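You operate a simulated robot arm through the tools that you are given. There is no shell and no other tool. Be economical: measure what you need, move in short steps, check, and stop when the job is done.

You are at the controls of a simulated robot arm. One attempt, no reset.

## Task
Open the spares door, fetch the jar marked "spare" from the top of the check bench and stand it on the top shelf of the spares cabinet, then shut the door. Put the red-rimmed cup in the sink bowl. Put one of the filters from the top of the check bench on the wall shelf over the check bench. Open the packing bench drawer, put the green wipe from the inside of the packing bench drawer on the shelf under the dosing bench and shut the drawer again. Any order will do. Set down upright: jar, red-rimmed cup, filter.

It is judged by the outcome, as a careful person would: the job done as asked, and still so three seconds after it is handed in. It fails if anything else is knocked over, pushed out of place, dropped, spilled or broken.

## Robot
A 7-joint arm with a fingered hand on a trunk, on a base that drives. Base frame: it is fixed to the floor where the robot stands at the start and does not move with it; the origin is under the middle of the robot, x ahead of it, y to its left, z up. Units: mm, degrees, N and s.
With the tool pointing down near the work surface it reaches from about 480 to 920 mm from the robot's upright axis, wherever it stands. Its first joint turns from -143.0 to 143.0 degrees. Places, roughly: filter (6x6x12 cm) [-1500, 2400, 900]; green wipe (11x7x2 cm) [-800, -600, 700]; jar [-1500, 1000, 1000]; packing bench drawer [-800, -600, 700]; red-rimmed cup [-1500, 1250, 1000]; shelf under the dosing bench [3100, -2200, 300]; sink bowl inside [-2000, 3700, 700]; spares door [2400, -200, 400]; top shelf of the spares cabinet [2700, -200, 400]; wall shelf over the check bench (140x20 cm) [-1740, 1420, 1320]. Payload 3 kg.
The TCP is the grasp point between the finger pads, 26 mm short of the fingertips. In the tool frame z runs along the fingers and y along their closing line. Largest opening 148 mm; the body of the gripper starts 73 mm behind the TCP. The gripper is a hand of 3 fingers: y runs from the thumb to the fingers, the wrist lies at [0, 0, -229] in the tool frame, and closing takes about 1.5 s.
Orientation is that of the tool frame in the base frame, as a unit quaternion [x, y, z, w]. With the fingers straight down and closing along the base's y, the tool's x points along the base's -x, its y along +y and its z along -z.

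## Interface
- The arm moves only by the tool send_rows. Its argument "plan" is a list of rows, each a list of 7 numbers: the turn, a rotation vector about the tool's x, y, z in degrees, then the shift along the tool's x, y, z in cm, then the gripper command, from -1 (shut) to 1 (fully open), values between in proportion. In form: [[wx, wy, wz, tx, ty, tz, jaw], ...]. A call has 1 to 8 rows; each row shifts and turns the commanded pose from where the row before left it, along the tool's axes as they then stand. Rows are played at 5 a second. More than 50 mm and 8.6 degrees between two rows, or a gripper value outside its range, and nothing of the call is played. A pose out of reach is approached as far as the arm can. The call stops where the force on the tool passes 40 N (or 10 N more than at its start, if that is more) or the arm is blocked; 0.2 s more then pass. The fingers move at their own pace (about 153 mm/s each) and stop on an object; they squeeze with about 28 N. The grip force told is the motor's: it shows also when the fingers shut on nothing. Time passes only in rows, and 0.2 s behind the last, so rows that do not move let the fingers close. It gives the time, the measured TCP pose, the force on the tool (base axes), the opening and the grip force at its end, in the units of the frame above (readings bear some noise), with the torque about the TCP (base axes, N m) and any sound that the robot's microphone picked up, and new pictures: "pictures" is both (left out), scene, wrist or none.
- Cameras (640 x 400 px; columns grow to the right, rows downward): "scene" is now at [88.7, -64.6, 1472.2]; the picture's right is [-0.99, -0.10, 0.00], its down [-0.09, 0.87, -0.48] and it looks along [0.05, -0.48, -0.87] (base axes); focal length 214 px, centre (320, 200). "wrist" rides on the gripper at [68, -39, -90] in the tool frame; the picture's right is [0.50, 0.87, 0.00], its down [-0.66, 0.38, -0.65] and it looks along [-0.57, 0.33, 0.76] (tool axes); focal length 222 px, centre (320, 200). There is no depth. A picture from a camera that has moved, and an enlarged one, comes with that camera's place and axes in the base frame and with its lens.
- move_column(by): slides the trunk up (or, below 0, down) by that many mm; the arm and the scene camera ride with it, the base frame stays. It gives what a move gives, with no picture.
- base_move(legs): drives the robot by 1 to 6 legs, each [ahead, left, turn to the left] in mm, mm and degrees, along the robot's own axes; the way and the turn of a leg run together, so that a leg with both is an arc; at most 1500 mm and 180 degrees a leg. The arm and the cameras ride along, it lands a little off, and it stops where it bumps. It gives what a move gives, and a new picture of the scene camera.
- set_grasp(shape): the hand has 3 fingers and takes this shape, open, in about a second: jaw (thumb against the fingers, like two jaws); tri (thumb and two fingers); tip (a fingertip pinch); poke (one finger out to press); point (the index stretched); flat (the hand flat); cup (the hand cupped); fist (a fist). The gripper value then closes the fingers along that shape, each until it touches; the sizes above hold for jaw. It gives what a move gives, with no picture.
- head_to(pan, tilt): turns the head with the scene camera to pan (to the left, within 86 degrees either way) and tilt (down, from -29 to 69), counted from straight ahead of the robot. It gives what a move gives, and a new picture of the scene camera.
- close_up(camera, box): a new picture of the part [left, top, right, bottom] of that camera's present view, enlarged. No time passes.
- hand_in(): hands the job in; it is judged then, once.

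Go step by step. Nothing tells you exact positions but the pictures and the camera data: compare them with the known pose of the tool, close in by small moves and look again before you grip or let go. The budget is 186 turns and 260 pictures, counting those below and the enlarged ones. Unless the task says otherwise, let go and move clear before handing in.

The tools are called as a command line: name --pt "numbers of a row" for each row, then --argument value for the rest, lists and objects as JSON in quotes. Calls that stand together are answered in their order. send_rows: Moves the arm, as the interface text tells. Its arguments: {"type":"object","properties":{"plan":{"type":"array","items":{"type":"array","items":{"type":"number"}}},"pictures":{"type":"string","enum":["both","scene","wrist","none"]}},"required":["plan"]} The other tools are called the same way: move_column (by) slides the trunk up or down; set_grasp (shape) gives the hand a shape; base_move (legs) drives the base; head_to (pan, tilt) turns the head that bears the scene camera; close_up (camera, box) takes an enlarged picture of a part of a camera's view; hand_in () hands the job in.

At the start:

```text
time_s: 0.0
tcp_pos: [893.8, -137.1, 638.9]
tool_rot: [0.0, 1.0, -0.001, -0.001]
wrist_force: [0.6, 0.9, 0.0]
torque: [0.03, -0.03, -0.02]
opening: 147.6
grasp_force: 0.1
shape: jaw
trunk travel left (down, up): [-425.0, 465.0]
robot x, y, heading: [2.1, -0.1, -0.1]
head pan, tilt: [-84.0, 61.0]
```

scene: 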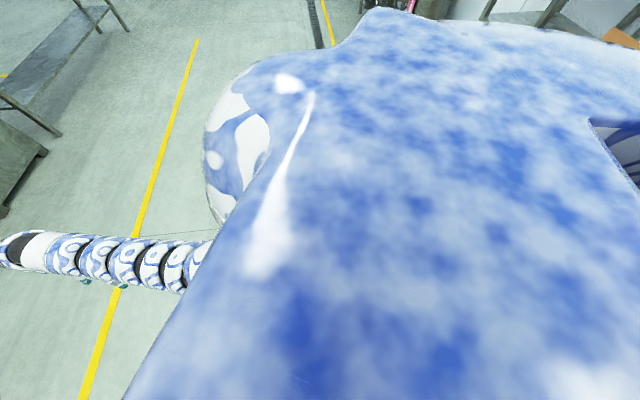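
wrist: 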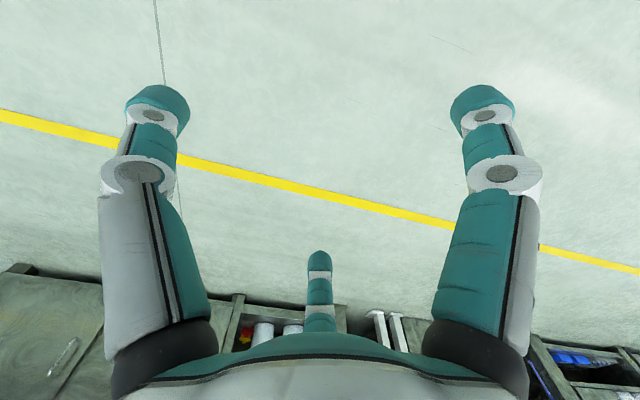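

The scene camera looks down at the robot's own shoulder, so I see little. I'll look around with the head first.

head_to --pan 0 --tilt 15

head_to --pan 80 --tilt 15

head_to --pan -80 --tilt 15

```text
time_s: 1.6
tcp_pos: [894.7, -136.2, 639.1]
tool_rot: [-0.001, 1.0, 0.0, 0.0]
wrist_force: [-0.2, 0.0, -0.8]
torque: [0.01, -0.02, -0.01]
opening: 148.0
grasp_force: 0.0
shape: jaw
trunk travel left (down, up): [-425.0, 465.0]
robot x, y, heading: [-1.2, 0.6, 0.0]
head pan, tilt: [0.0, 15.0]
camera scene: at [175.3, 0.4, 1539.6], right [0.0, -1.0, 0.0], down [-0.26, 0.0, -0.97], along [0.97, 0.0, -0.26], focal length 214 px, centre (320, 200)
```

scene: 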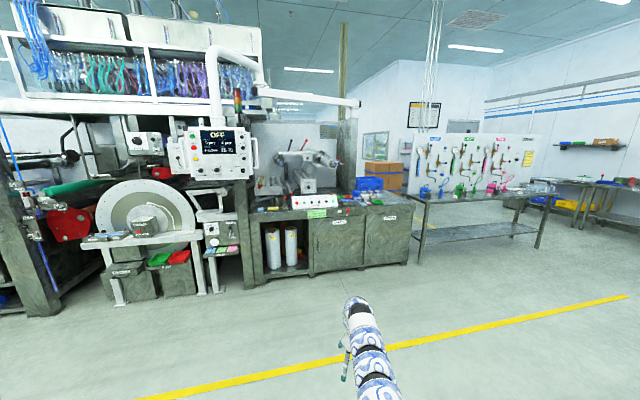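

```text
time_s: 3.1
tcp_pos: [893.7, -136.5, 639.4]
tool_rot: [0.0, 1.0, -0.001, 0.0]
wrist_force: [-0.4, 1.3, 0.3]
torque: [-0.01, -0.02, -0.01]
opening: 147.8
grasp_force: 0.0
shape: jaw
trunk travel left (down, up): [-425.0, 465.0]
robot x, y, heading: [2.8, 1.2, -0.2]
head pan, tilt: [80.0, 15.0]
camera scene: at [98.2, 92.5, 1539.7], right [0.98, -0.17, 0.0], down [-0.05, -0.25, -0.97], along [0.17, 0.95, -0.26], focal length 214 px, centre (320, 200)
```

scene: 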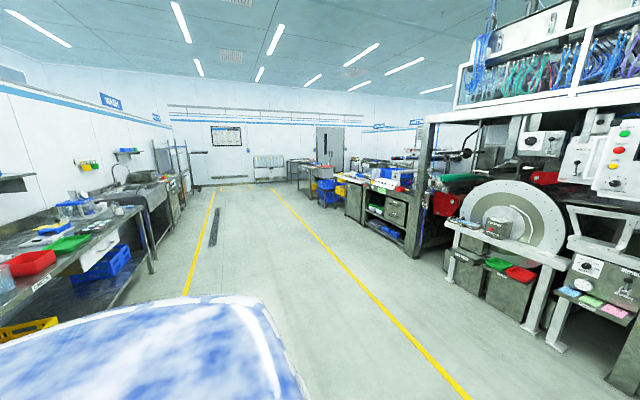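

```text
time_s: 5.6
tcp_pos: [894.9, -136.4, 638.1]
tool_rot: [0.0, 1.0, 0.0, 0.001]
wrist_force: [-0.1, -1.0, 0.6]
torque: [-0.04, 0.04, 0.02]
opening: 147.6
grasp_force: 0.1
shape: jaw
trunk travel left (down, up): [-425.0, 465.0]
robot x, y, heading: [0.5, -0.4, 0.2]
head pan, tilt: [-80.0, 15.0]
camera scene: at [98.2, -91.5, 1539.7], right [-0.98, -0.17, 0.0], down [-0.05, 0.25, -0.97], along [0.17, -0.95, -0.26], focal length 214 px, centre (320, 200)
```

scene: 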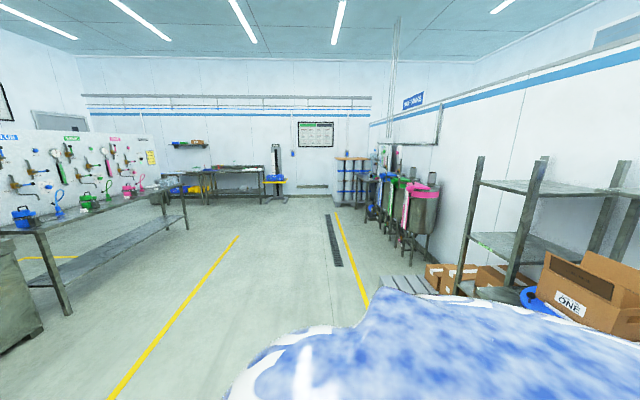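

The cabinet is ahead, the dosing bench ahead on the right, and the check bench and sink along the left/back wall. I'll zoom on the cabinet, then look back.

head_to --pan 0 --tilt 20

close_up --camera "scene" --box '[240, 140, 440, 265]'

close_up --camera "scene" --box '[400, 120, 600, 245]'

```text
time_s: 7.1
tcp_pos: [893.7, -136.9, 638.7]
tool_rot: [0.0, 1.0, 0.0, 0.0]
wrist_force: [0.1, 0.8, -0.6]
torque: [0.0, 0.0, 0.01]
opening: 148.1
grasp_force: 0.0
shape: jaw
trunk travel left (down, up): [-425.0, 465.0]
robot x, y, heading: [-0.8, 3.6, 0.1]
head pan, tilt: [0.0, 20.0]
camera scene: at [175.1, 0.4, 1531.5], right [0.0, -1.0, 0.0], down [-0.34, 0.0, -0.94], along [0.94, 0.0, -0.34], focal length 214 px, centre (320, 200)
```

scene: 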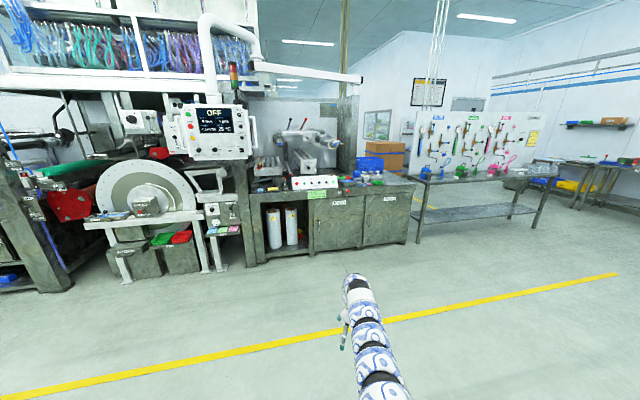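

```text
3.20 times, centred on (340, 202) of scene
camera zoom: at [175.1, 0.4, 1531.5], right [0.0, -1.0, 0.0], down [-0.34, 0.0, -0.94], along [0.94, 0.0, -0.34], focal length 686 px, centre (256, 192)
```

zoom: 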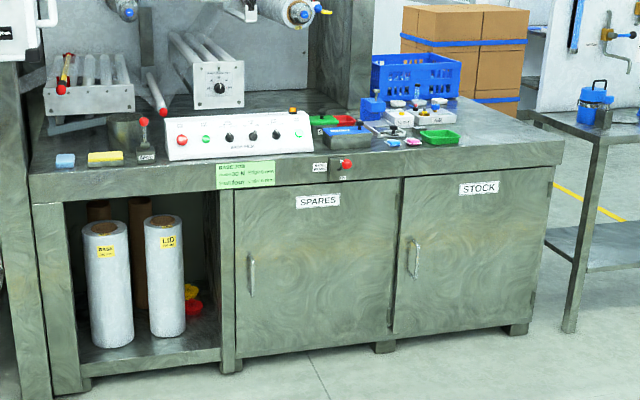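

```text
3.20 times, centred on (500, 182) of scene
camera zoom: at [175.1, 0.4, 1531.5], right [0.0, -1.0, 0.0], down [-0.34, 0.0, -0.94], along [0.94, 0.0, -0.34], focal length 686 px, centre (-256, 256)
```

zoom: 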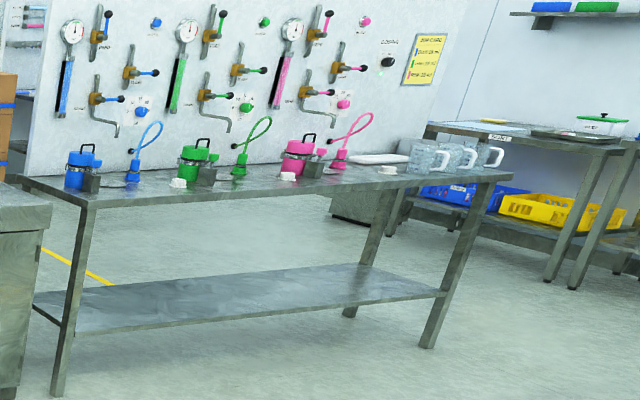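

The SPARES door handle is near (2380, 17, 400), hinged on its right edge near y≈-470. I'll turn the hand to point forward, closing sideways.

send_rows --pt "0 -8.2 0 0 0 0 1" --pt "0 -8.2 0 0 0 0 1" --pt "0 -8.2 0 0 0 0 1" --pt "0 -8.2 0 0 0 0 1" --pt "0 -8.2 0 0 0 0 1" --pt "0 -8.2 0 0 0 0 1" --pt "0 -8.2 0 0 0 0 1" --pt "0 -8.2 0 0 0 0 1" --pictures "none"

send_rows --pt "0 -8.2 0 0 0 0 1" --pt "0 -8.2 0 0 0 0 1" --pt "0 -8.0 0 0 0 -4 1" --pt "0 0 0 0 0 -4 1" --pt "0 0 0 0 0 -4 1" --pictures "scene"

```text
time_s: 8.9
tcp_pos: [893.2, -137.6, 638.4]
tool_rot: [0.0, 0.84, 0.0, 0.542]
wrist_force: [1.1, 0.9, 0.3]
torque: [-0.03, 0.01, -0.01]
opening: 148.0
grasp_force: 0.0
shape: jaw
trunk travel left (down, up): [-425.0, 465.0]
robot x, y, heading: [-1.1, -1.8, -0.1]
head pan, tilt: [0.0, 20.0]
```

```text
time_s: 10.1
tcp_pos: [774.1, -136.5, 646.1]
tool_rot: [0.0, 0.706, 0.001, 0.708]
wrist_force: [0.0, 0.1, -0.5]
torque: [0.02, -0.03, 0.03]
opening: 148.1
grasp_force: 0.0
shape: jaw
trunk travel left (down, up): [-425.0, 465.0]
robot x, y, heading: [-0.1, -3.0, -0.0]
head pan, tilt: [0.0, 20.0]
camera scene: at [175.0, 0.1, 1531.6], right [0.0, -1.0, 0.0], down [-0.34, 0.0, -0.94], along [0.94, 0.0, -0.34], focal length 214 px, centre (320, 200)
```

scene: 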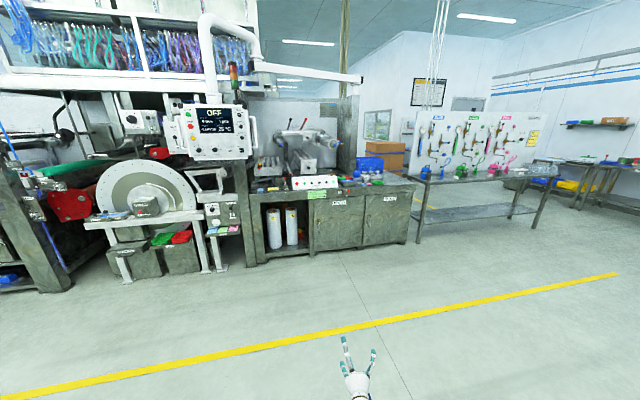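

The hand points forward. Lower the trunk and drive nearer to the door.

move_column --by -245

base_move --legs '[[1200, -250, 0]]'

head_to --pan 10 --tilt 35

```text
time_s: 12.6
tcp_pos: [772.7, -135.3, 399.9]
tool_rot: [0.0, 0.707, 0.0, 0.707]
wrist_force: [0.2, 0.0, 0.4]
torque: [0.02, 0.0, -0.02]
opening: 148.1
grasp_force: 0.0
shape: jaw
trunk travel left (down, up): [-180.0, 710.0]
robot x, y, heading: [-6.0, -1.0, -0.1]
head pan, tilt: [0.0, 20.0]
```

```text
time_s: 18.9
tcp_pos: [1982.1, -406.7, 400.5]
tool_rot: [0.004, 0.707, -0.005, 0.707]
wrist_force: [-0.5, 0.5, -1.1]
torque: [0.01, 0.04, -0.01]
opening: 147.9
grasp_force: 0.1
shape: jaw
trunk travel left (down, up): [-180.0, 710.0]
robot x, y, heading: [1211.3, -258.9, -0.8]
head pan, tilt: [0.0, 20.0]
camera scene: at [1386.6, -261.6, 1286.5], right [-0.01, -1.0, 0.0], down [-0.34, 0.0, -0.94], along [0.94, -0.01, -0.34], focal length 214 px, centre (320, 200)
```

scene: 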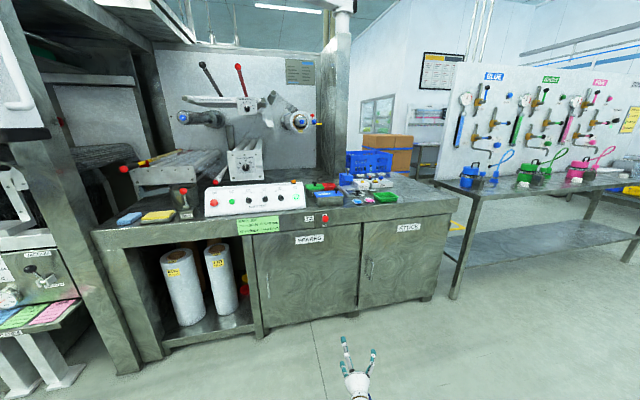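

```text
time_s: 19.7
tcp_pos: [1982.7, -406.4, 400.5]
tool_rot: [0.005, 0.707, -0.004, 0.707]
wrist_force: [-0.8, -0.3, 0.8]
torque: [0.05, 0.04, -0.04]
opening: 147.9
grasp_force: 0.0
shape: jaw
trunk travel left (down, up): [-180.0, 710.0]
robot x, y, heading: [1210.2, -259.7, -0.8]
head pan, tilt: [10.0, 35.0]
camera scene: at [1380.5, -246.3, 1262.8], right [0.16, -0.99, 0.0], down [-0.57, -0.09, -0.82], along [0.81, 0.13, -0.57], focal length 214 px, centre (320, 200)
```

scene: 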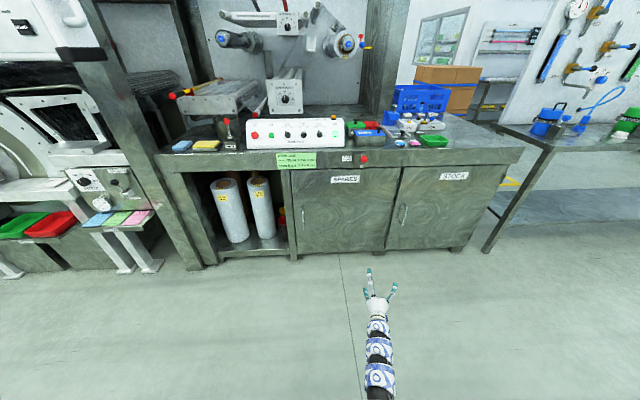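

Zoom on the handle for triangulation.

close_up --camera "scene" --box '[270, 150, 430, 250]'

close_up --camera "scene" --box '[285, 190, 325, 230]'

```text
4.00 times, centred on (350, 200) of scene
camera zoom: at [1380.5, -246.3, 1262.8], right [0.16, -0.99, 0.0], down [-0.57, -0.09, -0.82], along [0.81, 0.13, -0.57], focal length 858 px, centre (200, 200)
```

zoom: 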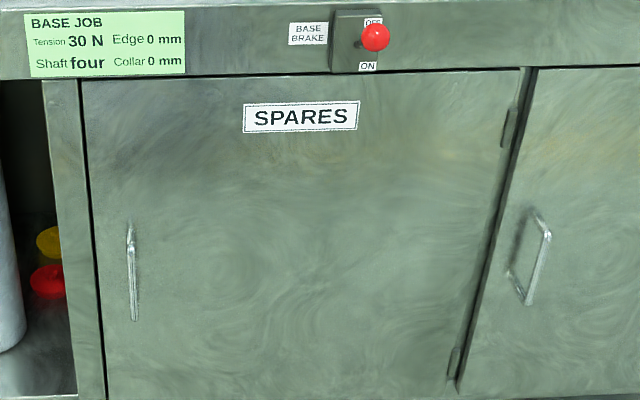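

```text
10.00 times, centred on (305, 210) of scene
camera zoom: at [1380.5, -246.3, 1262.8], right [0.16, -0.99, 0.0], down [-0.57, -0.09, -0.82], along [0.81, 0.13, -0.57], focal length 2145 px, centre (470, 100)
```

zoom: 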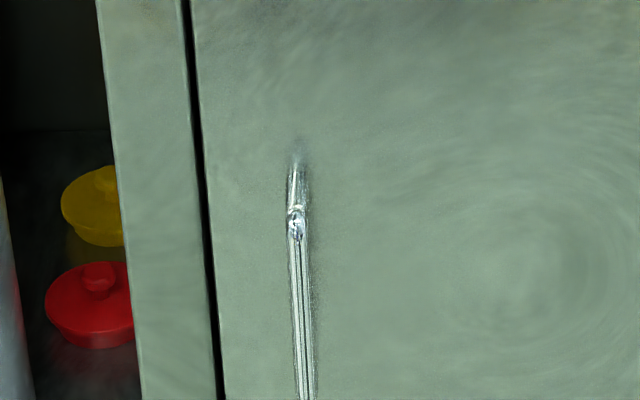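

Handle ≈ (2350, 17, 425), hinge ≈ (2390, -487). I'll drive to about (1420, -400) and then bring the hand to the left in front of the handle.

base_move --legs '[[208, -135, 0.8]]'

send_rows --pt "0 0 0 0 4.9 0 0.6" --pt "0 0 0 0 4.9 0 0.6" --pt "0 0 0 0 4.9 0 0.6" --pt "0 0 0 -1 4.8 0 0.6" --pt "0 0 0 -1 4.8 0 0.6" --pt "0 0 0 0 4.9 0 0.6" --pt "0 0 0 0 4.9 0 0.6" --pt "0 0 0 0 4.9 0 0.6" --pictures "none"

```text
time_s: 21.5
tcp_pos: [2190.5, -534.2, 400.6]
tool_rot: [0.0, 0.707, 0.001, 0.707]
wrist_force: [-0.3, 0.2, 0.2]
torque: [-0.03, 0.03, 0.01]
opening: 148.2
grasp_force: 0.1
shape: jaw
trunk travel left (down, up): [-180.0, 710.0]
robot x, y, heading: [1417.8, -401.5, 0.0]
head pan, tilt: [10.0, 35.0]
camera scene: at [1585.6, -382.4, 1262.7], right [0.17, -0.98, 0.0], down [-0.56, -0.1, -0.82], along [0.81, 0.14, -0.57], focal length 214 px, centre (320, 200)
```

scene: 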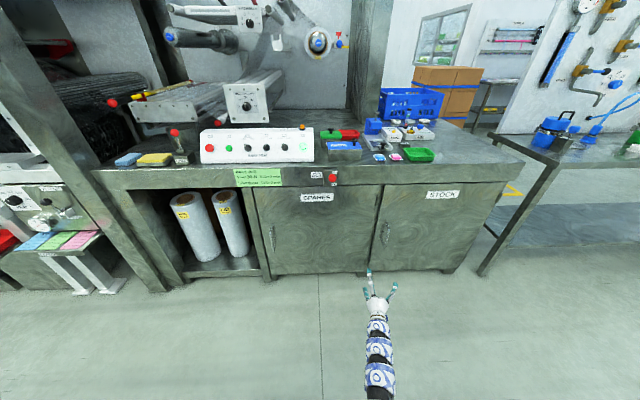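

```text
time_s: 23.5
tcp_pos: [2126.1, -62.2, 421.7]
tool_rot: [-0.047, 0.705, 0.044, 0.706]
wrist_force: [0.3, 0.4, 0.5]
torque: [0.0, 0.04, 0.03]
opening: 118.6
grasp_force: 0.0
shape: jaw
trunk travel left (down, up): [-180.0, 710.0]
robot x, y, heading: [1416.8, -394.0, -0.1]
head pan, tilt: [10.0, 35.0]
stopped in row 8: the arm was blocked; the commanded pose is now the measured one
```

The arm ran out of reach low down; I'll lower the trunk more and bring the hand up relative to it.

move_column --by -178

send_rows --pt "0 0 0 -4.9 0 0 0.6" --pt "0 0 0 -4.9 0 0 0.6" --pt "0 0 0 -4.9 0 0 0.6" --pt "4 0 0 -3.3 3 0 0.6" --pt "3.4 0 0 0 4.5 0 0.6"

```text
time_s: 25.5
tcp_pos: [2132.4, -62.9, 266.0]
tool_rot: [-0.04, 0.701, 0.044, 0.711]
wrist_force: [-0.2, 0.8, 0.2]
torque: [0.02, -0.01, 0.01]
opening: 118.5
grasp_force: 0.1
shape: jaw
trunk travel left (down, up): [-2.0, 888.0]
robot x, y, heading: [1418.0, -396.1, -0.1]
head pan, tilt: [10.0, 35.0]
```

```text
time_s: 26.7
tcp_pos: [2121.0, 8.9, 362.0]
tool_rot: [0.002, 0.707, -0.003, 0.707]
wrist_force: [4.1, -4.3, 0.0]
torque: [-0.01, 0.01, 0.38]
opening: 118.2
grasp_force: 0.1
shape: jaw
out of reach, approached as far as the arm can: row 2, 3
trunk travel left (down, up): [-2.0, 888.0]
robot x, y, heading: [1413.9, -401.0, 0.1]
head pan, tilt: [10.0, 35.0]
camera scene: at [1586.7, -382.4, 1084.5], right [0.17, -0.98, 0.0], down [-0.57, -0.1, -0.82], along [0.81, 0.14, -0.57], focal length 214 px, centre (320, 200)
camera wrist: at [2031.2, -30.4, 294.4], right [0.01, 0.86, -0.5], down [-0.65, 0.39, 0.65], along [0.76, 0.32, 0.57], focal length 222 px, centre (320, 200)
```

scene: 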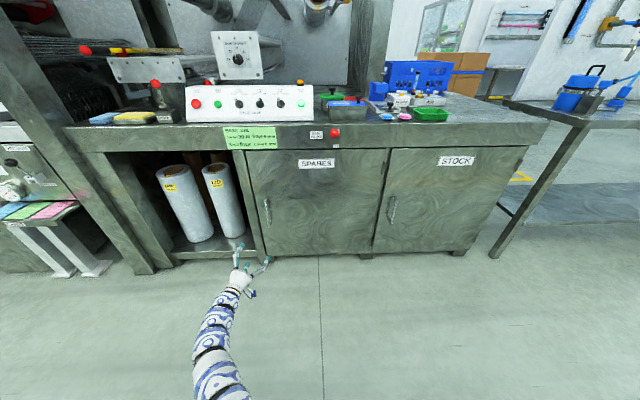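
wrist: 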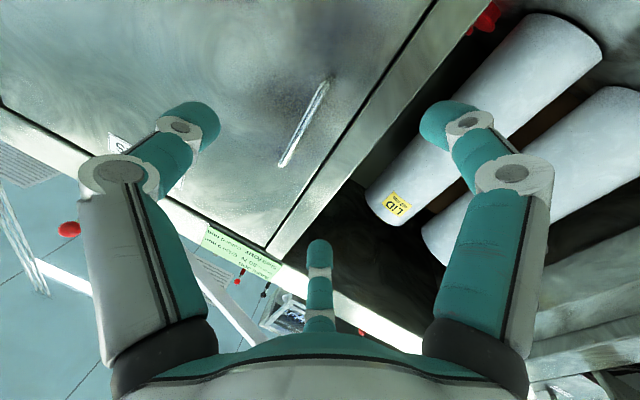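

The hand is in front of the handle, somewhat low. I'll probe going up and forward in small steps.

send_rows --pt "0 0 0 0 0 4 0.6" --pt "0 0 0 0 0 4 0.6" --pt "0 0 0 -3 0 0 0.6" --pt "0 0 0 -3 0 0 0.6" --pictures "scene"

```text
time_s: 27.7
tcp_pos: [2201.8, 8.3, 418.9]
tool_rot: [0.001, 0.707, -0.002, 0.707]
wrist_force: [-0.1, -0.3, 0.1]
torque: [-0.01, -0.01, -0.01]
opening: 118.2
grasp_force: 0.0
shape: jaw
trunk travel left (down, up): [-2.0, 888.0]
robot x, y, heading: [1416.9, -397.2, 0.1]
head pan, tilt: [10.0, 35.0]
camera scene: at [1585.9, -382.2, 1084.6], right [0.17, -0.98, 0.0], down [-0.57, -0.1, -0.82], along [0.81, 0.14, -0.57], focal length 214 px, centre (320, 200)
```

scene: 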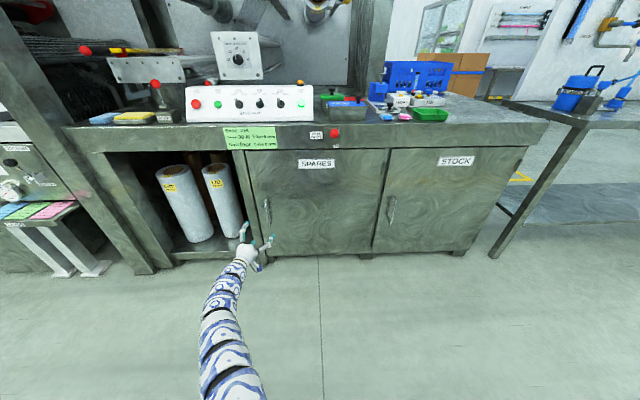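

Reach is fine now. Move forward to just short of the handle and look.

send_rows --pt "0 0 0 0 0.8 4 0.6" --pt "0 0 0 0 0 4 0.6" --pt "0 0 0 0 0 3 0.6"

close_up --camera "scene" --box '[220, 170, 320, 270]'

```text
time_s: 28.7
tcp_pos: [2173.7, 150.6, 422.4]
tool_rot: [-0.067, 0.703, 0.065, 0.705]
wrist_force: [0.3, 0.5, 0.9]
torque: [-0.01, 0.01, 0.04]
opening: 118.6
grasp_force: 0.0
shape: jaw
out of reach, approached as far as the arm can: row 3
trunk travel left (down, up): [-2.0, 888.0]
robot x, y, heading: [1415.8, -395.0, 0.3]
head pan, tilt: [10.0, 35.0]
stopped in row 3: the arm was blocked; the commanded pose is now the measured one
camera scene: at [1584.6, -381.2, 1084.8], right [0.18, -0.98, 0.0], down [-0.56, -0.1, -0.82], along [0.81, 0.14, -0.57], focal length 214 px, centre (320, 200)
camera wrist: at [2092.4, 96.1, 355.0], right [-0.16, 0.85, -0.5], down [-0.71, 0.25, 0.65], along [0.68, 0.46, 0.57], focal length 222 px, centre (320, 200)
```

scene: 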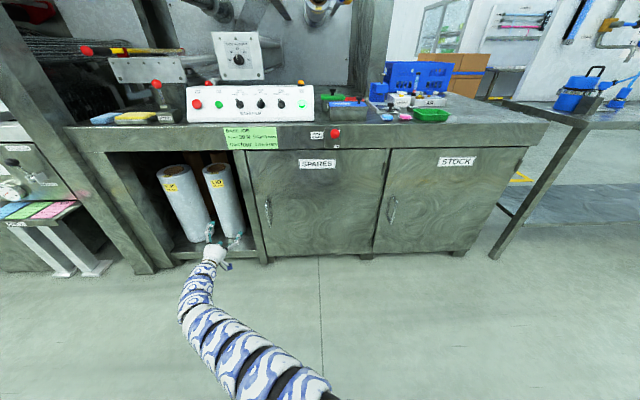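
wrist: 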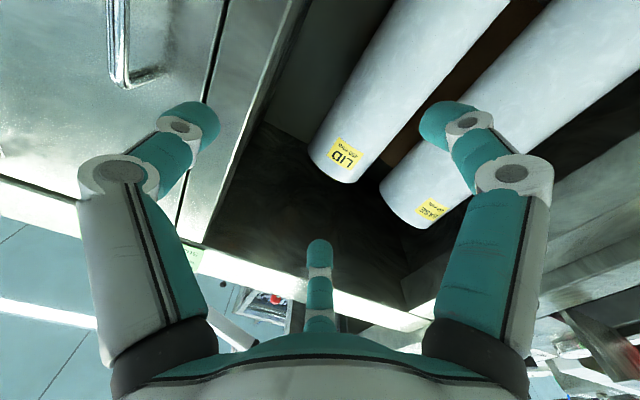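

```text
4.00 times, centred on (270, 220) of scene
camera zoom: at [1584.6, -381.2, 1084.8], right [0.18, -0.98, 0.0], down [-0.56, -0.1, -0.82], along [0.81, 0.14, -0.57], focal length 858 px, centre (520, 120)
```

zoom: 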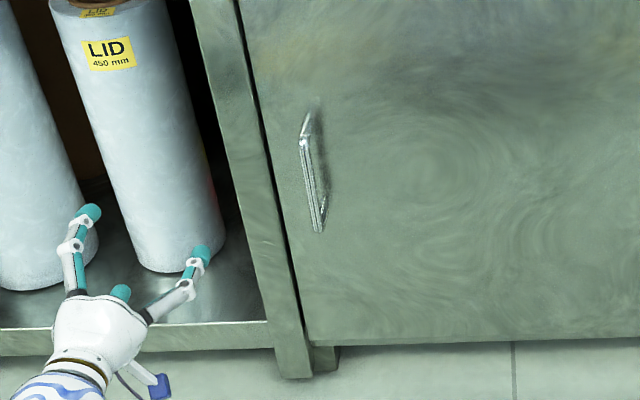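

The arm hit full stretch and swung left. I'll pull the hand back to the right, then drive closer so the handle is within easy reach.

send_rows --pt "0 0 0 0 -2 -4.5 0.6" --pt "5 0 0 0 -4.5 -2 0.6" --pt "5.5 0 0 0 -4.9 0 0.6" --pt "0 0 0 0 -4.9 0 0.6" --pt "0 0 0 0 -4.9 0 0.6" --pt "0 0 0 0 -4.9 0 0.6" --pt "0 0 0 0 -4.9 0 0.6" --pictures "none"

base_move --legs '[[85, 150, 0]]'

```text
time_s: 30.3
tcp_pos: [2127.9, -23.0, 425.5]
tool_rot: [-0.002, 0.706, 0.0, 0.708]
wrist_force: [-1.6, 0.6, -0.4]
torque: [-0.01, 0.06, -0.03]
opening: 118.5
grasp_force: 0.1
shape: jaw
out of reach, approached as far as the arm can: row 5, 6, 7
trunk travel left (down, up): [-2.0, 888.0]
robot x, y, heading: [1415.1, -397.3, -0.3]
head pan, tilt: [10.0, 35.0]
```

```text
time_s: 31.7
tcp_pos: [2214.7, 124.7, 425.0]
tool_rot: [0.0, 0.706, -0.002, 0.708]
wrist_force: [0.0, -0.4, 0.2]
torque: [-0.02, 0.03, 0.06]
opening: 118.4
grasp_force: 0.2
shape: jaw
trunk travel left (down, up): [-2.0, 888.0]
robot x, y, heading: [1504.5, -246.9, 0.1]
head pan, tilt: [10.0, 35.0]
camera scene: at [1670.1, -231.3, 1084.7], right [0.17, -0.99, 0.0], down [-0.57, -0.1, -0.82], along [0.81, 0.14, -0.57], focal length 214 px, centre (320, 200)
```

scene: 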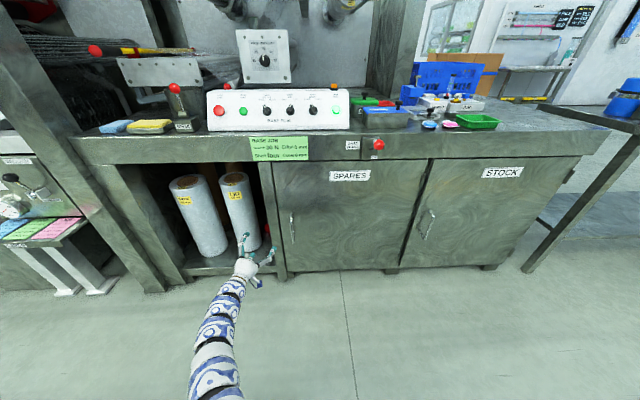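

Forward a little, then right to line up with the handle.

send_rows --pt "0 0 0 0 -1 3.5 0.6" --pt "0 0 0 0 -4.9 2 0.6" --pt "0 0 0 0 -4.9 1.0 0.6"

close_up --camera "scene" --box '[240, 190, 340, 290]'

```text
refused: row 2 steps farther than a row can; nothing moved
```

```text
4.00 times, centred on (290, 240) of scene
camera zoom: at [1670.1, -231.3, 1084.7], right [0.17, -0.99, 0.0], down [-0.57, -0.1, -0.82], along [0.81, 0.14, -0.57], focal length 858 px, centre (440, 40)
```

zoom: 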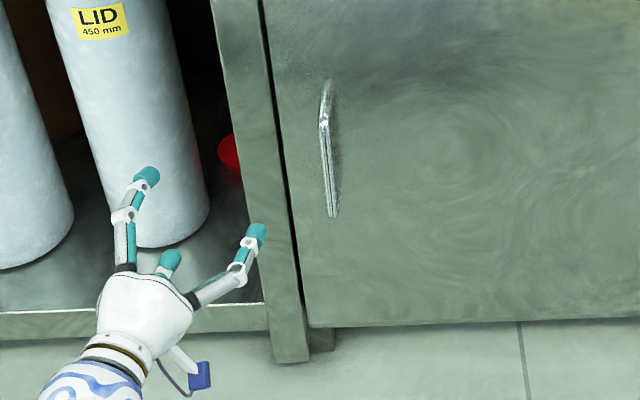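

send_rows --pt "0 0 0 0 -2 3.5 0.6" --pt "0 0 0 0.5 -4.5 1.5 0.6" --pt "0 0 0 0.5 -4.3 1.0 0.6"

close_up --camera "scene" --box '[240, 190, 340, 290]'

```text
time_s: 32.5
tcp_pos: [2262.8, 60.4, 385.6]
tool_rot: [0.001, 0.707, -0.001, 0.707]
wrist_force: [-0.1, 0.4, 0.2]
torque: [-0.03, 0.01, -0.03]
opening: 118.3
grasp_force: 0.0
shape: jaw
out of reach, approached as far as the arm can: row 2, 3
trunk travel left (down, up): [-2.0, 888.0]
robot x, y, heading: [1500.4, -246.1, -0.1]
head pan, tilt: [10.0, 35.0]
camera scene: at [1670.1, -231.2, 1084.7], right [0.17, -0.99, 0.0], down [-0.57, -0.1, -0.82], along [0.81, 0.14, -0.57], focal length 214 px, centre (320, 200)
camera wrist: at [2172.7, 22.1, 318.5], right [0.0, 0.87, -0.5], down [-0.65, 0.38, 0.65], along [0.76, 0.32, 0.57], focal length 222 px, centre (320, 200)
```

scene: 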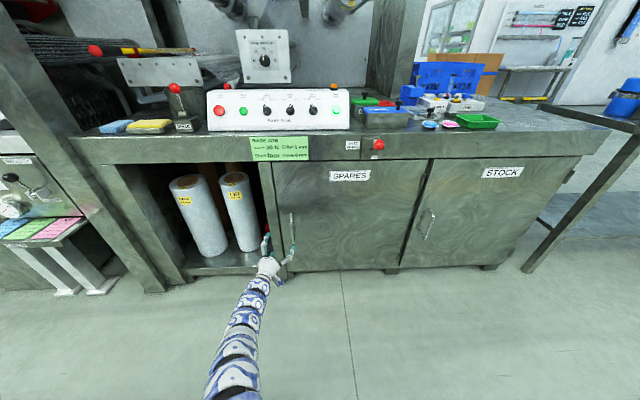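
wrist: 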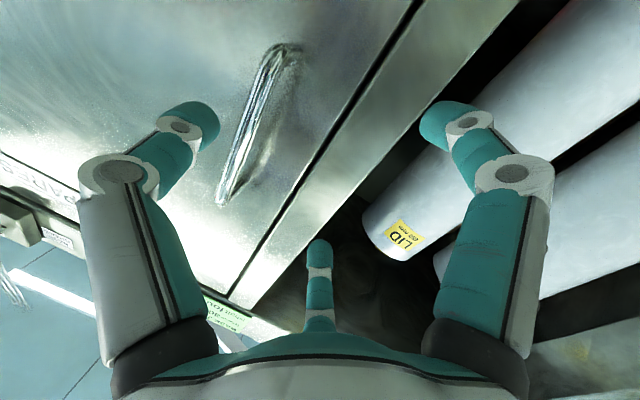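

```text
4.00 times, centred on (290, 240) of scene
camera zoom: at [1670.1, -231.2, 1084.7], right [0.17, -0.99, 0.0], down [-0.57, -0.1, -0.82], along [0.81, 0.14, -0.57], focal length 858 px, centre (440, 40)
```

zoom: 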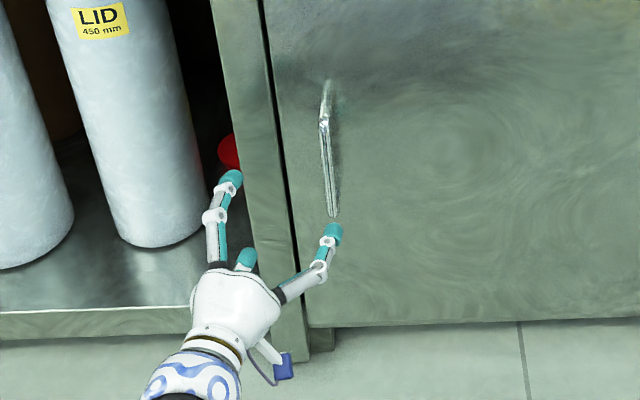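

The arm is near its inner limit here; a small trunk rise corrects the height, then I advance onto the bar.

move_column --by 35

send_rows --pt "0 0 0 0.3 -2.2 1.5 0.6" --pt "0 0 0 0.3 -2.2 1.5 0.6" --pt "0 0 0 0 0 1.5 0.6"

close_up --camera "scene" --box '[240, 180, 340, 280]'

```text
time_s: 33.3
tcp_pos: [2262.1, 60.6, 421.1]
tool_rot: [0.001, 0.706, -0.003, 0.709]
wrist_force: [-0.4, 0.5, 0.3]
torque: [-0.02, 0.02, 0.0]
opening: 118.5
grasp_force: 0.0
shape: jaw
trunk travel left (down, up): [-37.0, 853.0]
robot x, y, heading: [1500.4, -245.0, 0.0]
head pan, tilt: [10.0, 35.0]
```

```text
time_s: 34.1
tcp_pos: [2311.5, 20.8, 409.4]
tool_rot: [0.001, 0.706, -0.002, 0.709]
wrist_force: [0.1, 0.3, 0.4]
torque: [0.01, 0.01, -0.01]
opening: 118.4
grasp_force: 0.2
shape: jaw
out of reach, approached as far as the arm can: row 1, 2
trunk travel left (down, up): [-37.0, 853.0]
robot x, y, heading: [1501.6, -250.8, -0.0]
head pan, tilt: [10.0, 35.0]
camera scene: at [1670.0, -231.2, 1119.7], right [0.17, -0.99, 0.0], down [-0.56, -0.1, -0.82], along [0.81, 0.14, -0.57], focal length 214 px, centre (320, 200)
camera wrist: at [2221.3, -18.0, 341.7], right [0.01, 0.86, -0.5], down [-0.65, 0.38, 0.65], along [0.76, 0.32, 0.57], focal length 222 px, centre (320, 200)
```

scene: 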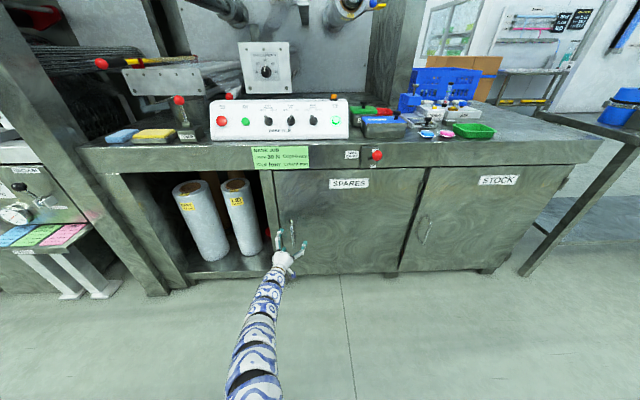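
wrist: 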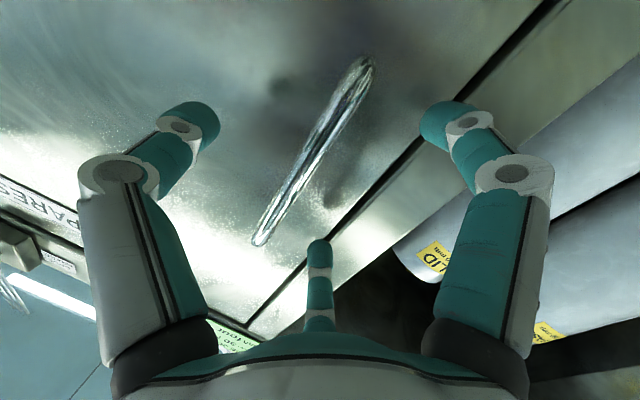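

```text
4.00 times, centred on (290, 230) of scene
camera zoom: at [1670.0, -231.2, 1119.7], right [0.17, -0.99, 0.0], down [-0.56, -0.1, -0.82], along [0.81, 0.14, -0.57], focal length 858 px, centre (440, 80)
```

zoom: 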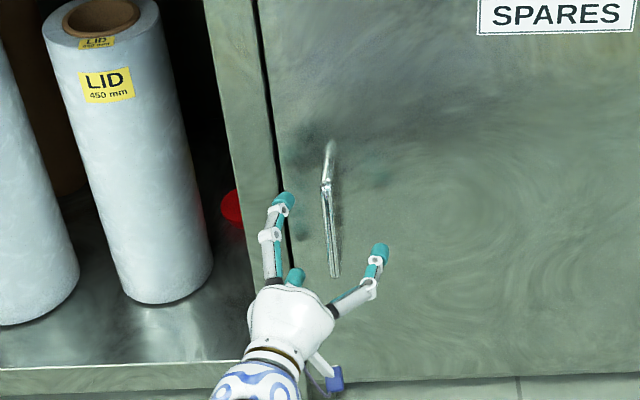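

The bar is between the fingers. Advance 33 mm and close.

send_rows --pt "0 0 0 0 -0.2 1.6 0.6" --pt "0 0 0 0 0 1.6 0.6" --pt "0 0 0 0 0 0 -1" --pt "0 0 0 0 0 0 -1" --pt "0 0 0 0 0 0 -1" --pt "0 0 0 0 0 0 -1" --pt "0 0 0 0 0 0 -1" --pt "0 0 0 0 0 0 -1" --pictures "wrist"

close_up --camera "scene" --box '[240, 180, 340, 280]'

```text
time_s: 34.8
tcp_pos: [2338.9, 25.2, 408.7]
tool_rot: [-0.001, 0.706, 0.0, 0.708]
wrist_force: [-21.8, -7.4, 0.5]
torque: [0.02, 0.14, 0.52]
opening: 76.2
grasp_force: 0.0
shape: jaw
trunk travel left (down, up): [-37.0, 853.0]
robot x, y, heading: [1500.0, -245.1, -0.1]
head pan, tilt: [10.0, 35.0]
stopped in row 3: the force on the tool passed its limit at 46 N (the readings are from after the stop); the commanded pose is now the measured one
camera wrist: at [2248.6, -14.5, 341.2], right [0.0, 0.87, -0.5], down [-0.66, 0.38, 0.65], along [0.75, 0.33, 0.57], focal length 222 px, centre (320, 200)
```

wrist: 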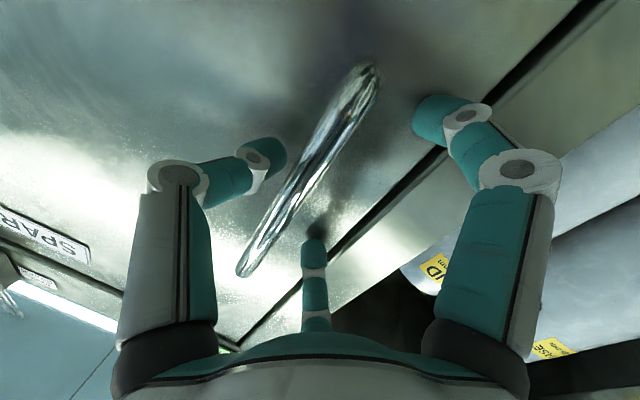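

```text
4.00 times, centred on (290, 230) of scene
camera zoom: at [1669.0, -231.6, 1119.8], right [0.17, -0.99, 0.0], down [-0.56, -0.1, -0.82], along [0.81, 0.14, -0.57], focal length 858 px, centre (440, 80)
```

zoom: 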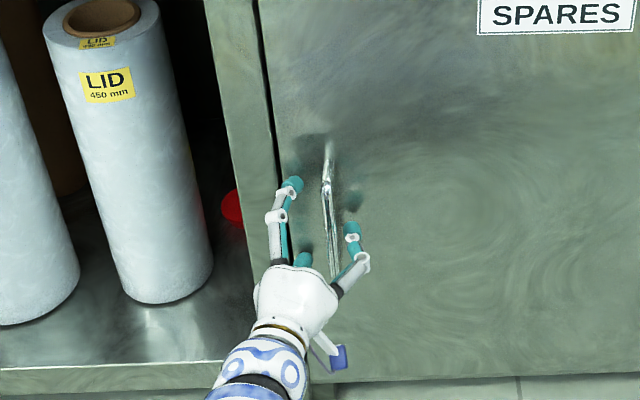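

A fingertip pressed on the door panel. Back off 8 mm and close.

send_rows --pt "0 0 0 0 0 -1.0 0.0" --pt "0 0 0 0 0 0 -1" --pt "0 0 0 0 0 0 -1" --pt "0 0 0 0 0 0 -1" --pt "0 0 0 0 0 0 -1" --pt "0 0 0 0 0 0 -1" --pt "0 0 0 0 0 0 -1" --pictures "wrist"

```text
time_s: 36.4
tcp_pos: [2329.7, 21.4, 409.6]
tool_rot: [0.001, 0.706, -0.002, 0.708]
wrist_force: [8.1, -18.7, 0.4]
torque: [-0.03, 0.0, 0.01]
opening: 3.6
grasp_force: 28.0
shape: jaw
trunk travel left (down, up): [-37.0, 853.0]
robot x, y, heading: [1500.2, -246.3, -0.3]
head pan, tilt: [10.0, 35.0]
camera wrist: at [2240.1, -17.3, 341.7], right [0.0, 0.87, -0.5], down [-0.66, 0.38, 0.65], along [0.76, 0.33, 0.57], focal length 222 px, centre (320, 200)
```

wrist: 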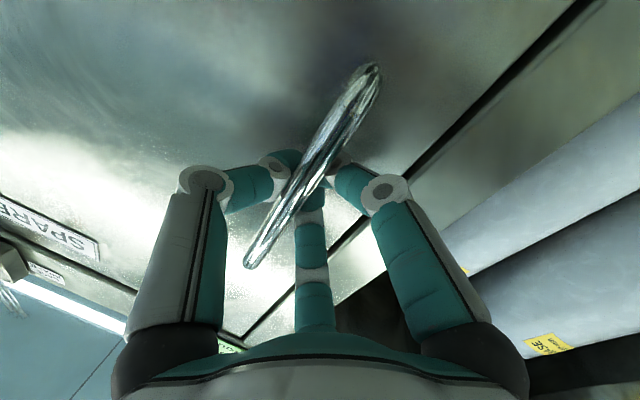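

The fingers hook around the bar. I'll open the door by driving the base in an arc about the hinge, first 15°.

base_move --legs '[[-21, -78, 5], [-21, -78, 5], [-21, -78, 5]]'

```text
time_s: 37.8
tcp_pos: [2286.6, 7.7, 412.6]
tool_rot: [-0.029, 0.704, 0.028, 0.709]
wrist_force: [2.1, -5.8, -0.5]
torque: [0.04, 0.0, 0.0]
opening: 2.5
grasp_force: 28.0
shape: jaw
trunk travel left (down, up): [-37.0, 853.0]
robot x, y, heading: [1484.7, -333.5, 5.3]
head pan, tilt: [10.0, 35.0]
stopped in leg 2: the force on the tool passed its limit at 41 N (the readings are from after the stop); the commanded pose is now the measured one
camera scene: at [1649.8, -301.4, 1119.7], right [0.26, -0.96, 0.0], down [-0.55, -0.15, -0.82], along [0.79, 0.21, -0.57], focal length 214 px, centre (320, 200)
```

scene: 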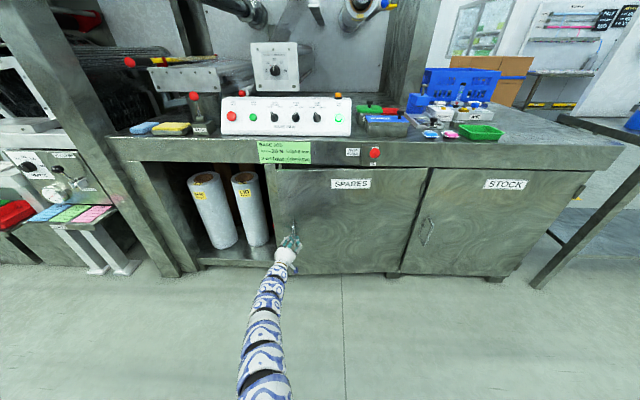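

Door has opened about 5°. Continue in smaller legs.

base_move --legs '[[-13, -46, 3], [-13, -46, 3], [-13, -46, 3], [-13, -46, 3]]'

```text
time_s: 39.5
tcp_pos: [2238.2, -14.8, 413.0]
tool_rot: [-0.062, 0.7, 0.062, 0.709]
wrist_force: [3.8, -6.6, -2.6]
torque: [0.05, 0.01, 0.02]
opening: 2.6
grasp_force: 27.7
shape: jaw
trunk travel left (down, up): [-37.0, 853.0]
robot x, y, heading: [1469.7, -429.4, 11.2]
head pan, tilt: [10.0, 35.0]
stopped in leg 3: the force on the tool passed its limit at 42 N (the readings are from after the stop); the commanded pose is now the measured one
camera scene: at [1633.5, -382.7, 1119.7], right [0.36, -0.93, 0.0], down [-0.53, -0.21, -0.82], along [0.76, 0.3, -0.57], focal length 214 px, centre (320, 200)
```

scene: 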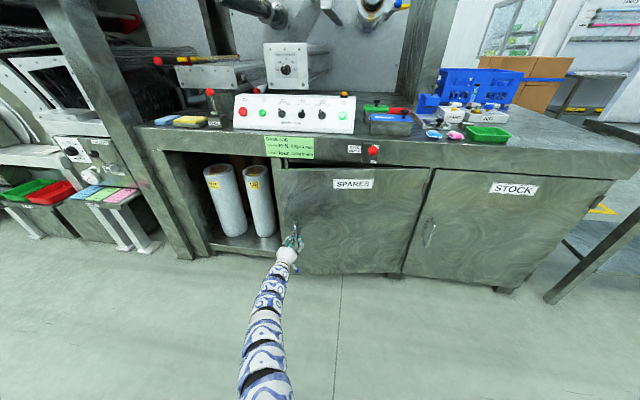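

Door at about 11°. Continue with a slightly larger arc.

base_move --legs '[[-14, -50, 3], [-14, -50, 3], [-14, -50, 3], [-14, -50, 3], [-14, -50, 3], [-14, -50, 3]]'

```text
time_s: 42.3
tcp_pos: [2145.1, -77.0, 414.0]
tool_rot: [-0.133, 0.69, 0.135, 0.699]
wrist_force: [4.1, -5.0, -3.4]
torque: [0.06, 0.02, 0.03]
opening: 2.6
grasp_force: 27.8
shape: jaw
trunk travel left (down, up): [-37.0, 853.0]
robot x, y, heading: [1478.4, -640.5, 23.3]
head pan, tilt: [10.0, 35.0]
stopped in leg 5: the force on the tool passed its limit at 42 N (the readings are from after the stop); the commanded pose is now the measured one
camera scene: at [1626.7, -560.2, 1119.7], right [0.55, -0.84, 0.0], down [-0.48, -0.32, -0.82], along [0.68, 0.45, -0.57], focal length 214 px, centre (320, 200)
```

scene: 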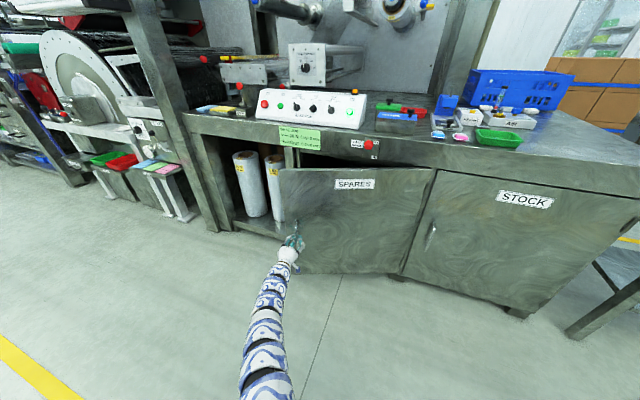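

base_move --legs '[[-14, -52, 3], [-14, -52, 3], [-14, -52, 3], [-14, -52, 3], [-14, -52, 3], [-14, -52, 3]]'

```text
time_s: 45.9
tcp_pos: [2029.6, -202.8, 413.1]
tool_rot: [-0.242, 0.66, 0.245, 0.668]
wrist_force: [17.5, -10.3, -1.0]
torque: [0.05, 0.04, 0.15]
opening: 3.3
grasp_force: 28.6
shape: jaw
trunk travel left (down, up): [-37.0, 853.0]
robot x, y, heading: [1574.4, -945.6, 41.7]
head pan, tilt: [10.0, 35.0]
camera scene: at [1690.9, -825.1, 1119.7], right [0.78, -0.62, 0.0], down [-0.36, -0.45, -0.82], along [0.51, 0.64, -0.57], focal length 214 px, centre (320, 200)
```

scene: 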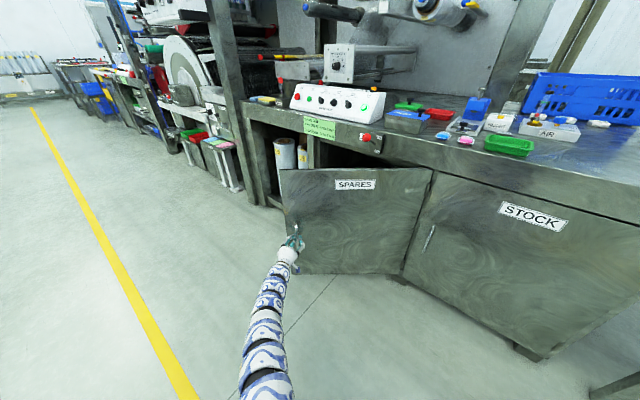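

Door at ~40°. Continue the arc.

base_move --legs '[[-14, -51, 3], [-14, -51, 3], [-14, -51, 3], [-14, -51, 3], [-14, -51, 3], [-14, -51, 3]]'

base_move --legs '[[-14, -51, 3], [-14, -51, 3], [-14, -51, 3], [-14, -51, 3], [-14, -51, 3], [-14, -51, 3]]'

```text
time_s: 49.6
tcp_pos: [1962.6, -357.5, 413.7]
tool_rot: [-0.342, 0.614, 0.346, 0.622]
wrist_force: [5.0, -0.8, -0.1]
torque: [0.01, 0.03, 0.04]
opening: 2.7
grasp_force: 28.0
shape: jaw
trunk travel left (down, up): [-37.0, 853.0]
robot x, y, heading: [1757.7, -1204.9, 59.3]
head pan, tilt: [10.0, 35.0]
camera scene: at [1831.3, -1054.4, 1119.7], right [0.94, -0.35, 0.0], down [-0.2, -0.54, -0.82], along [0.29, 0.77, -0.57], focal length 214 px, centre (320, 200)
```

scene: 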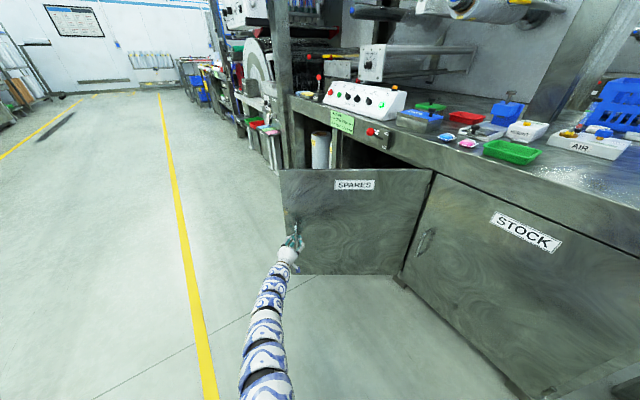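

```text
time_s: 53.2
tcp_pos: [1942.6, -525.9, 413.5]
tool_rot: [-0.434, 0.553, 0.439, 0.56]
wrist_force: [2.0, -0.3, 0.8]
torque: [0.02, 0.04, 0.03]
opening: 2.4
grasp_force: 27.6
shape: jaw
trunk travel left (down, up): [-37.0, 853.0]
robot x, y, heading: [2009.3, -1398.6, 77.8]
head pan, tilt: [10.0, 35.0]
camera scene: at [2034.9, -1228.9, 1119.7], right [1.0, -0.04, 0.0], down [-0.02, -0.57, -0.82], along [0.03, 0.82, -0.57], focal length 214 px, centre (320, 200)
```

scene: 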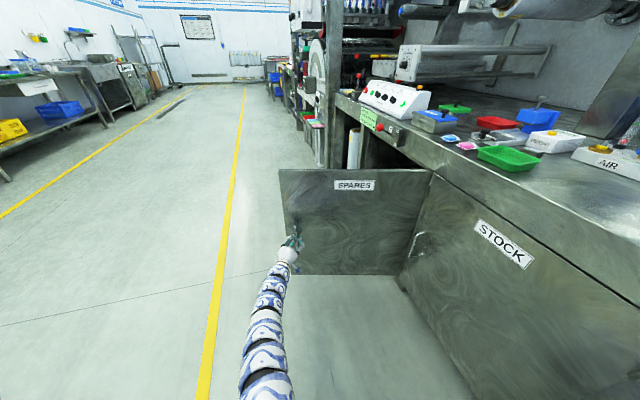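

Door at ~78°; another 12°.

base_move --legs '[[-14, -51, 3], [-14, -51, 3], [-14, -51, 3], [-14, -51, 3]]'

send_rows --pt "0 0 0 0 0 0 0" --pt "0 0 0 0 0 0 0.3" --pt "0 0 0 0 0 0 0.3" --pt "0 0 0 0 0 0 0.3" --pictures "wrist"

```text
time_s: 55.8
tcp_pos: [1962.6, -636.5, 413.9]
tool_rot: [-0.488, 0.506, 0.493, 0.512]
wrist_force: [1.1, 0.4, -0.3]
torque: [-0.01, -0.02, 0.02]
opening: 2.1
grasp_force: 28.0
shape: jaw
trunk travel left (down, up): [-37.0, 853.0]
robot x, y, heading: [2208.0, -1476.2, 89.6]
head pan, tilt: [10.0, 35.0]
camera scene: at [2196.5, -1307.0, 1119.7], right [0.99, 0.16, 0.0], down [0.09, -0.57, -0.82], along [-0.13, 0.81, -0.57], focal length 214 px, centre (320, 200)
```

scene: 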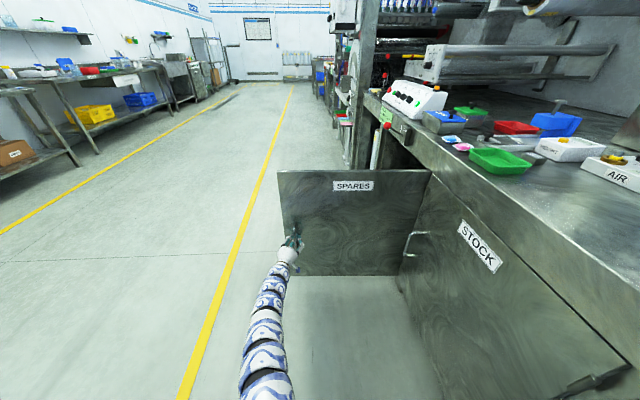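

```text
time_s: 56.8
tcp_pos: [1961.4, -635.8, 413.8]
tool_rot: [-0.488, 0.506, 0.494, 0.512]
wrist_force: [-1.5, -0.3, 1.0]
torque: [0.02, 0.04, 0.0]
opening: 95.7
grasp_force: 0.1
shape: jaw
trunk travel left (down, up): [-37.0, 853.0]
robot x, y, heading: [2210.3, -1475.0, 89.4]
head pan, tilt: [10.0, 35.0]
camera wrist: at [1998.8, -727.3, 345.1], right [-0.86, 0.04, -0.5], down [-0.4, -0.65, 0.65], along [-0.3, 0.76, 0.58], focal length 222 px, centre (320, 200)
```

wrist: 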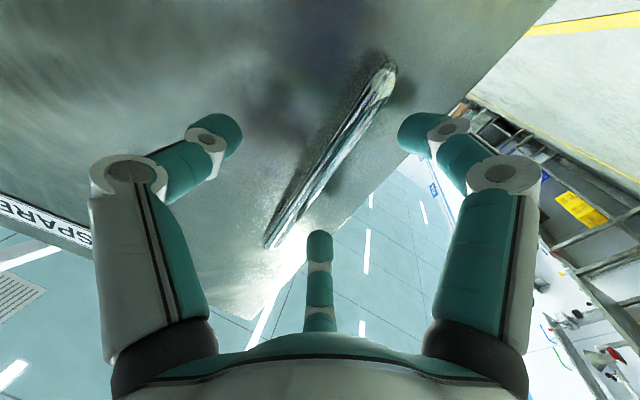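

The door is open at ~90° and released. Now back away and drive toward the check bench.

base_move --legs '[[-280, 0, 0], [0, 1000, 0], [1400, 700, 0], [1300, 0, 0], [0, 0, 90]]'

move_column --by 600

head_to --pan 0 --tilt 20

```text
refused: leg 3 is longer than a leg can be; nothing moved
```

```text
refused: 600 is not a number from -400 to 400
```

```text
time_s: 57.5
tcp_pos: [1963.3, -636.0, 413.5]
tool_rot: [-0.488, 0.506, 0.494, 0.512]
wrist_force: [-0.5, 0.1, -0.7]
torque: [0.01, 0.0, 0.01]
opening: 95.4
grasp_force: 0.1
shape: jaw
trunk travel left (down, up): [-37.0, 853.0]
robot x, y, heading: [2207.1, -1475.4, 89.5]
head pan, tilt: [0.0, 20.0]
camera scene: at [2211.8, -1300.8, 1143.5], right [1.0, -0.01, 0.0], down [0.0, -0.34, -0.94], along [0.01, 0.94, -0.34], focal length 214 px, centre (320, 200)
```

scene: 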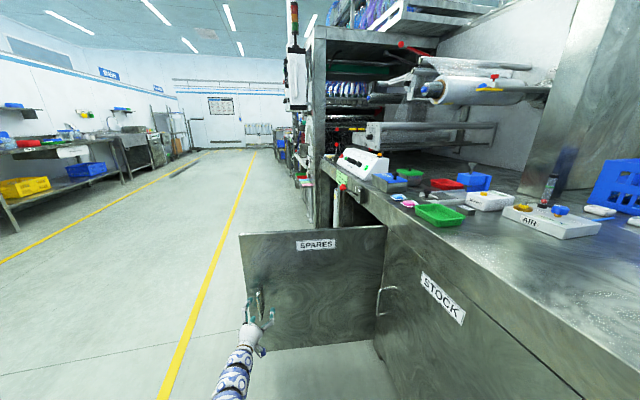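

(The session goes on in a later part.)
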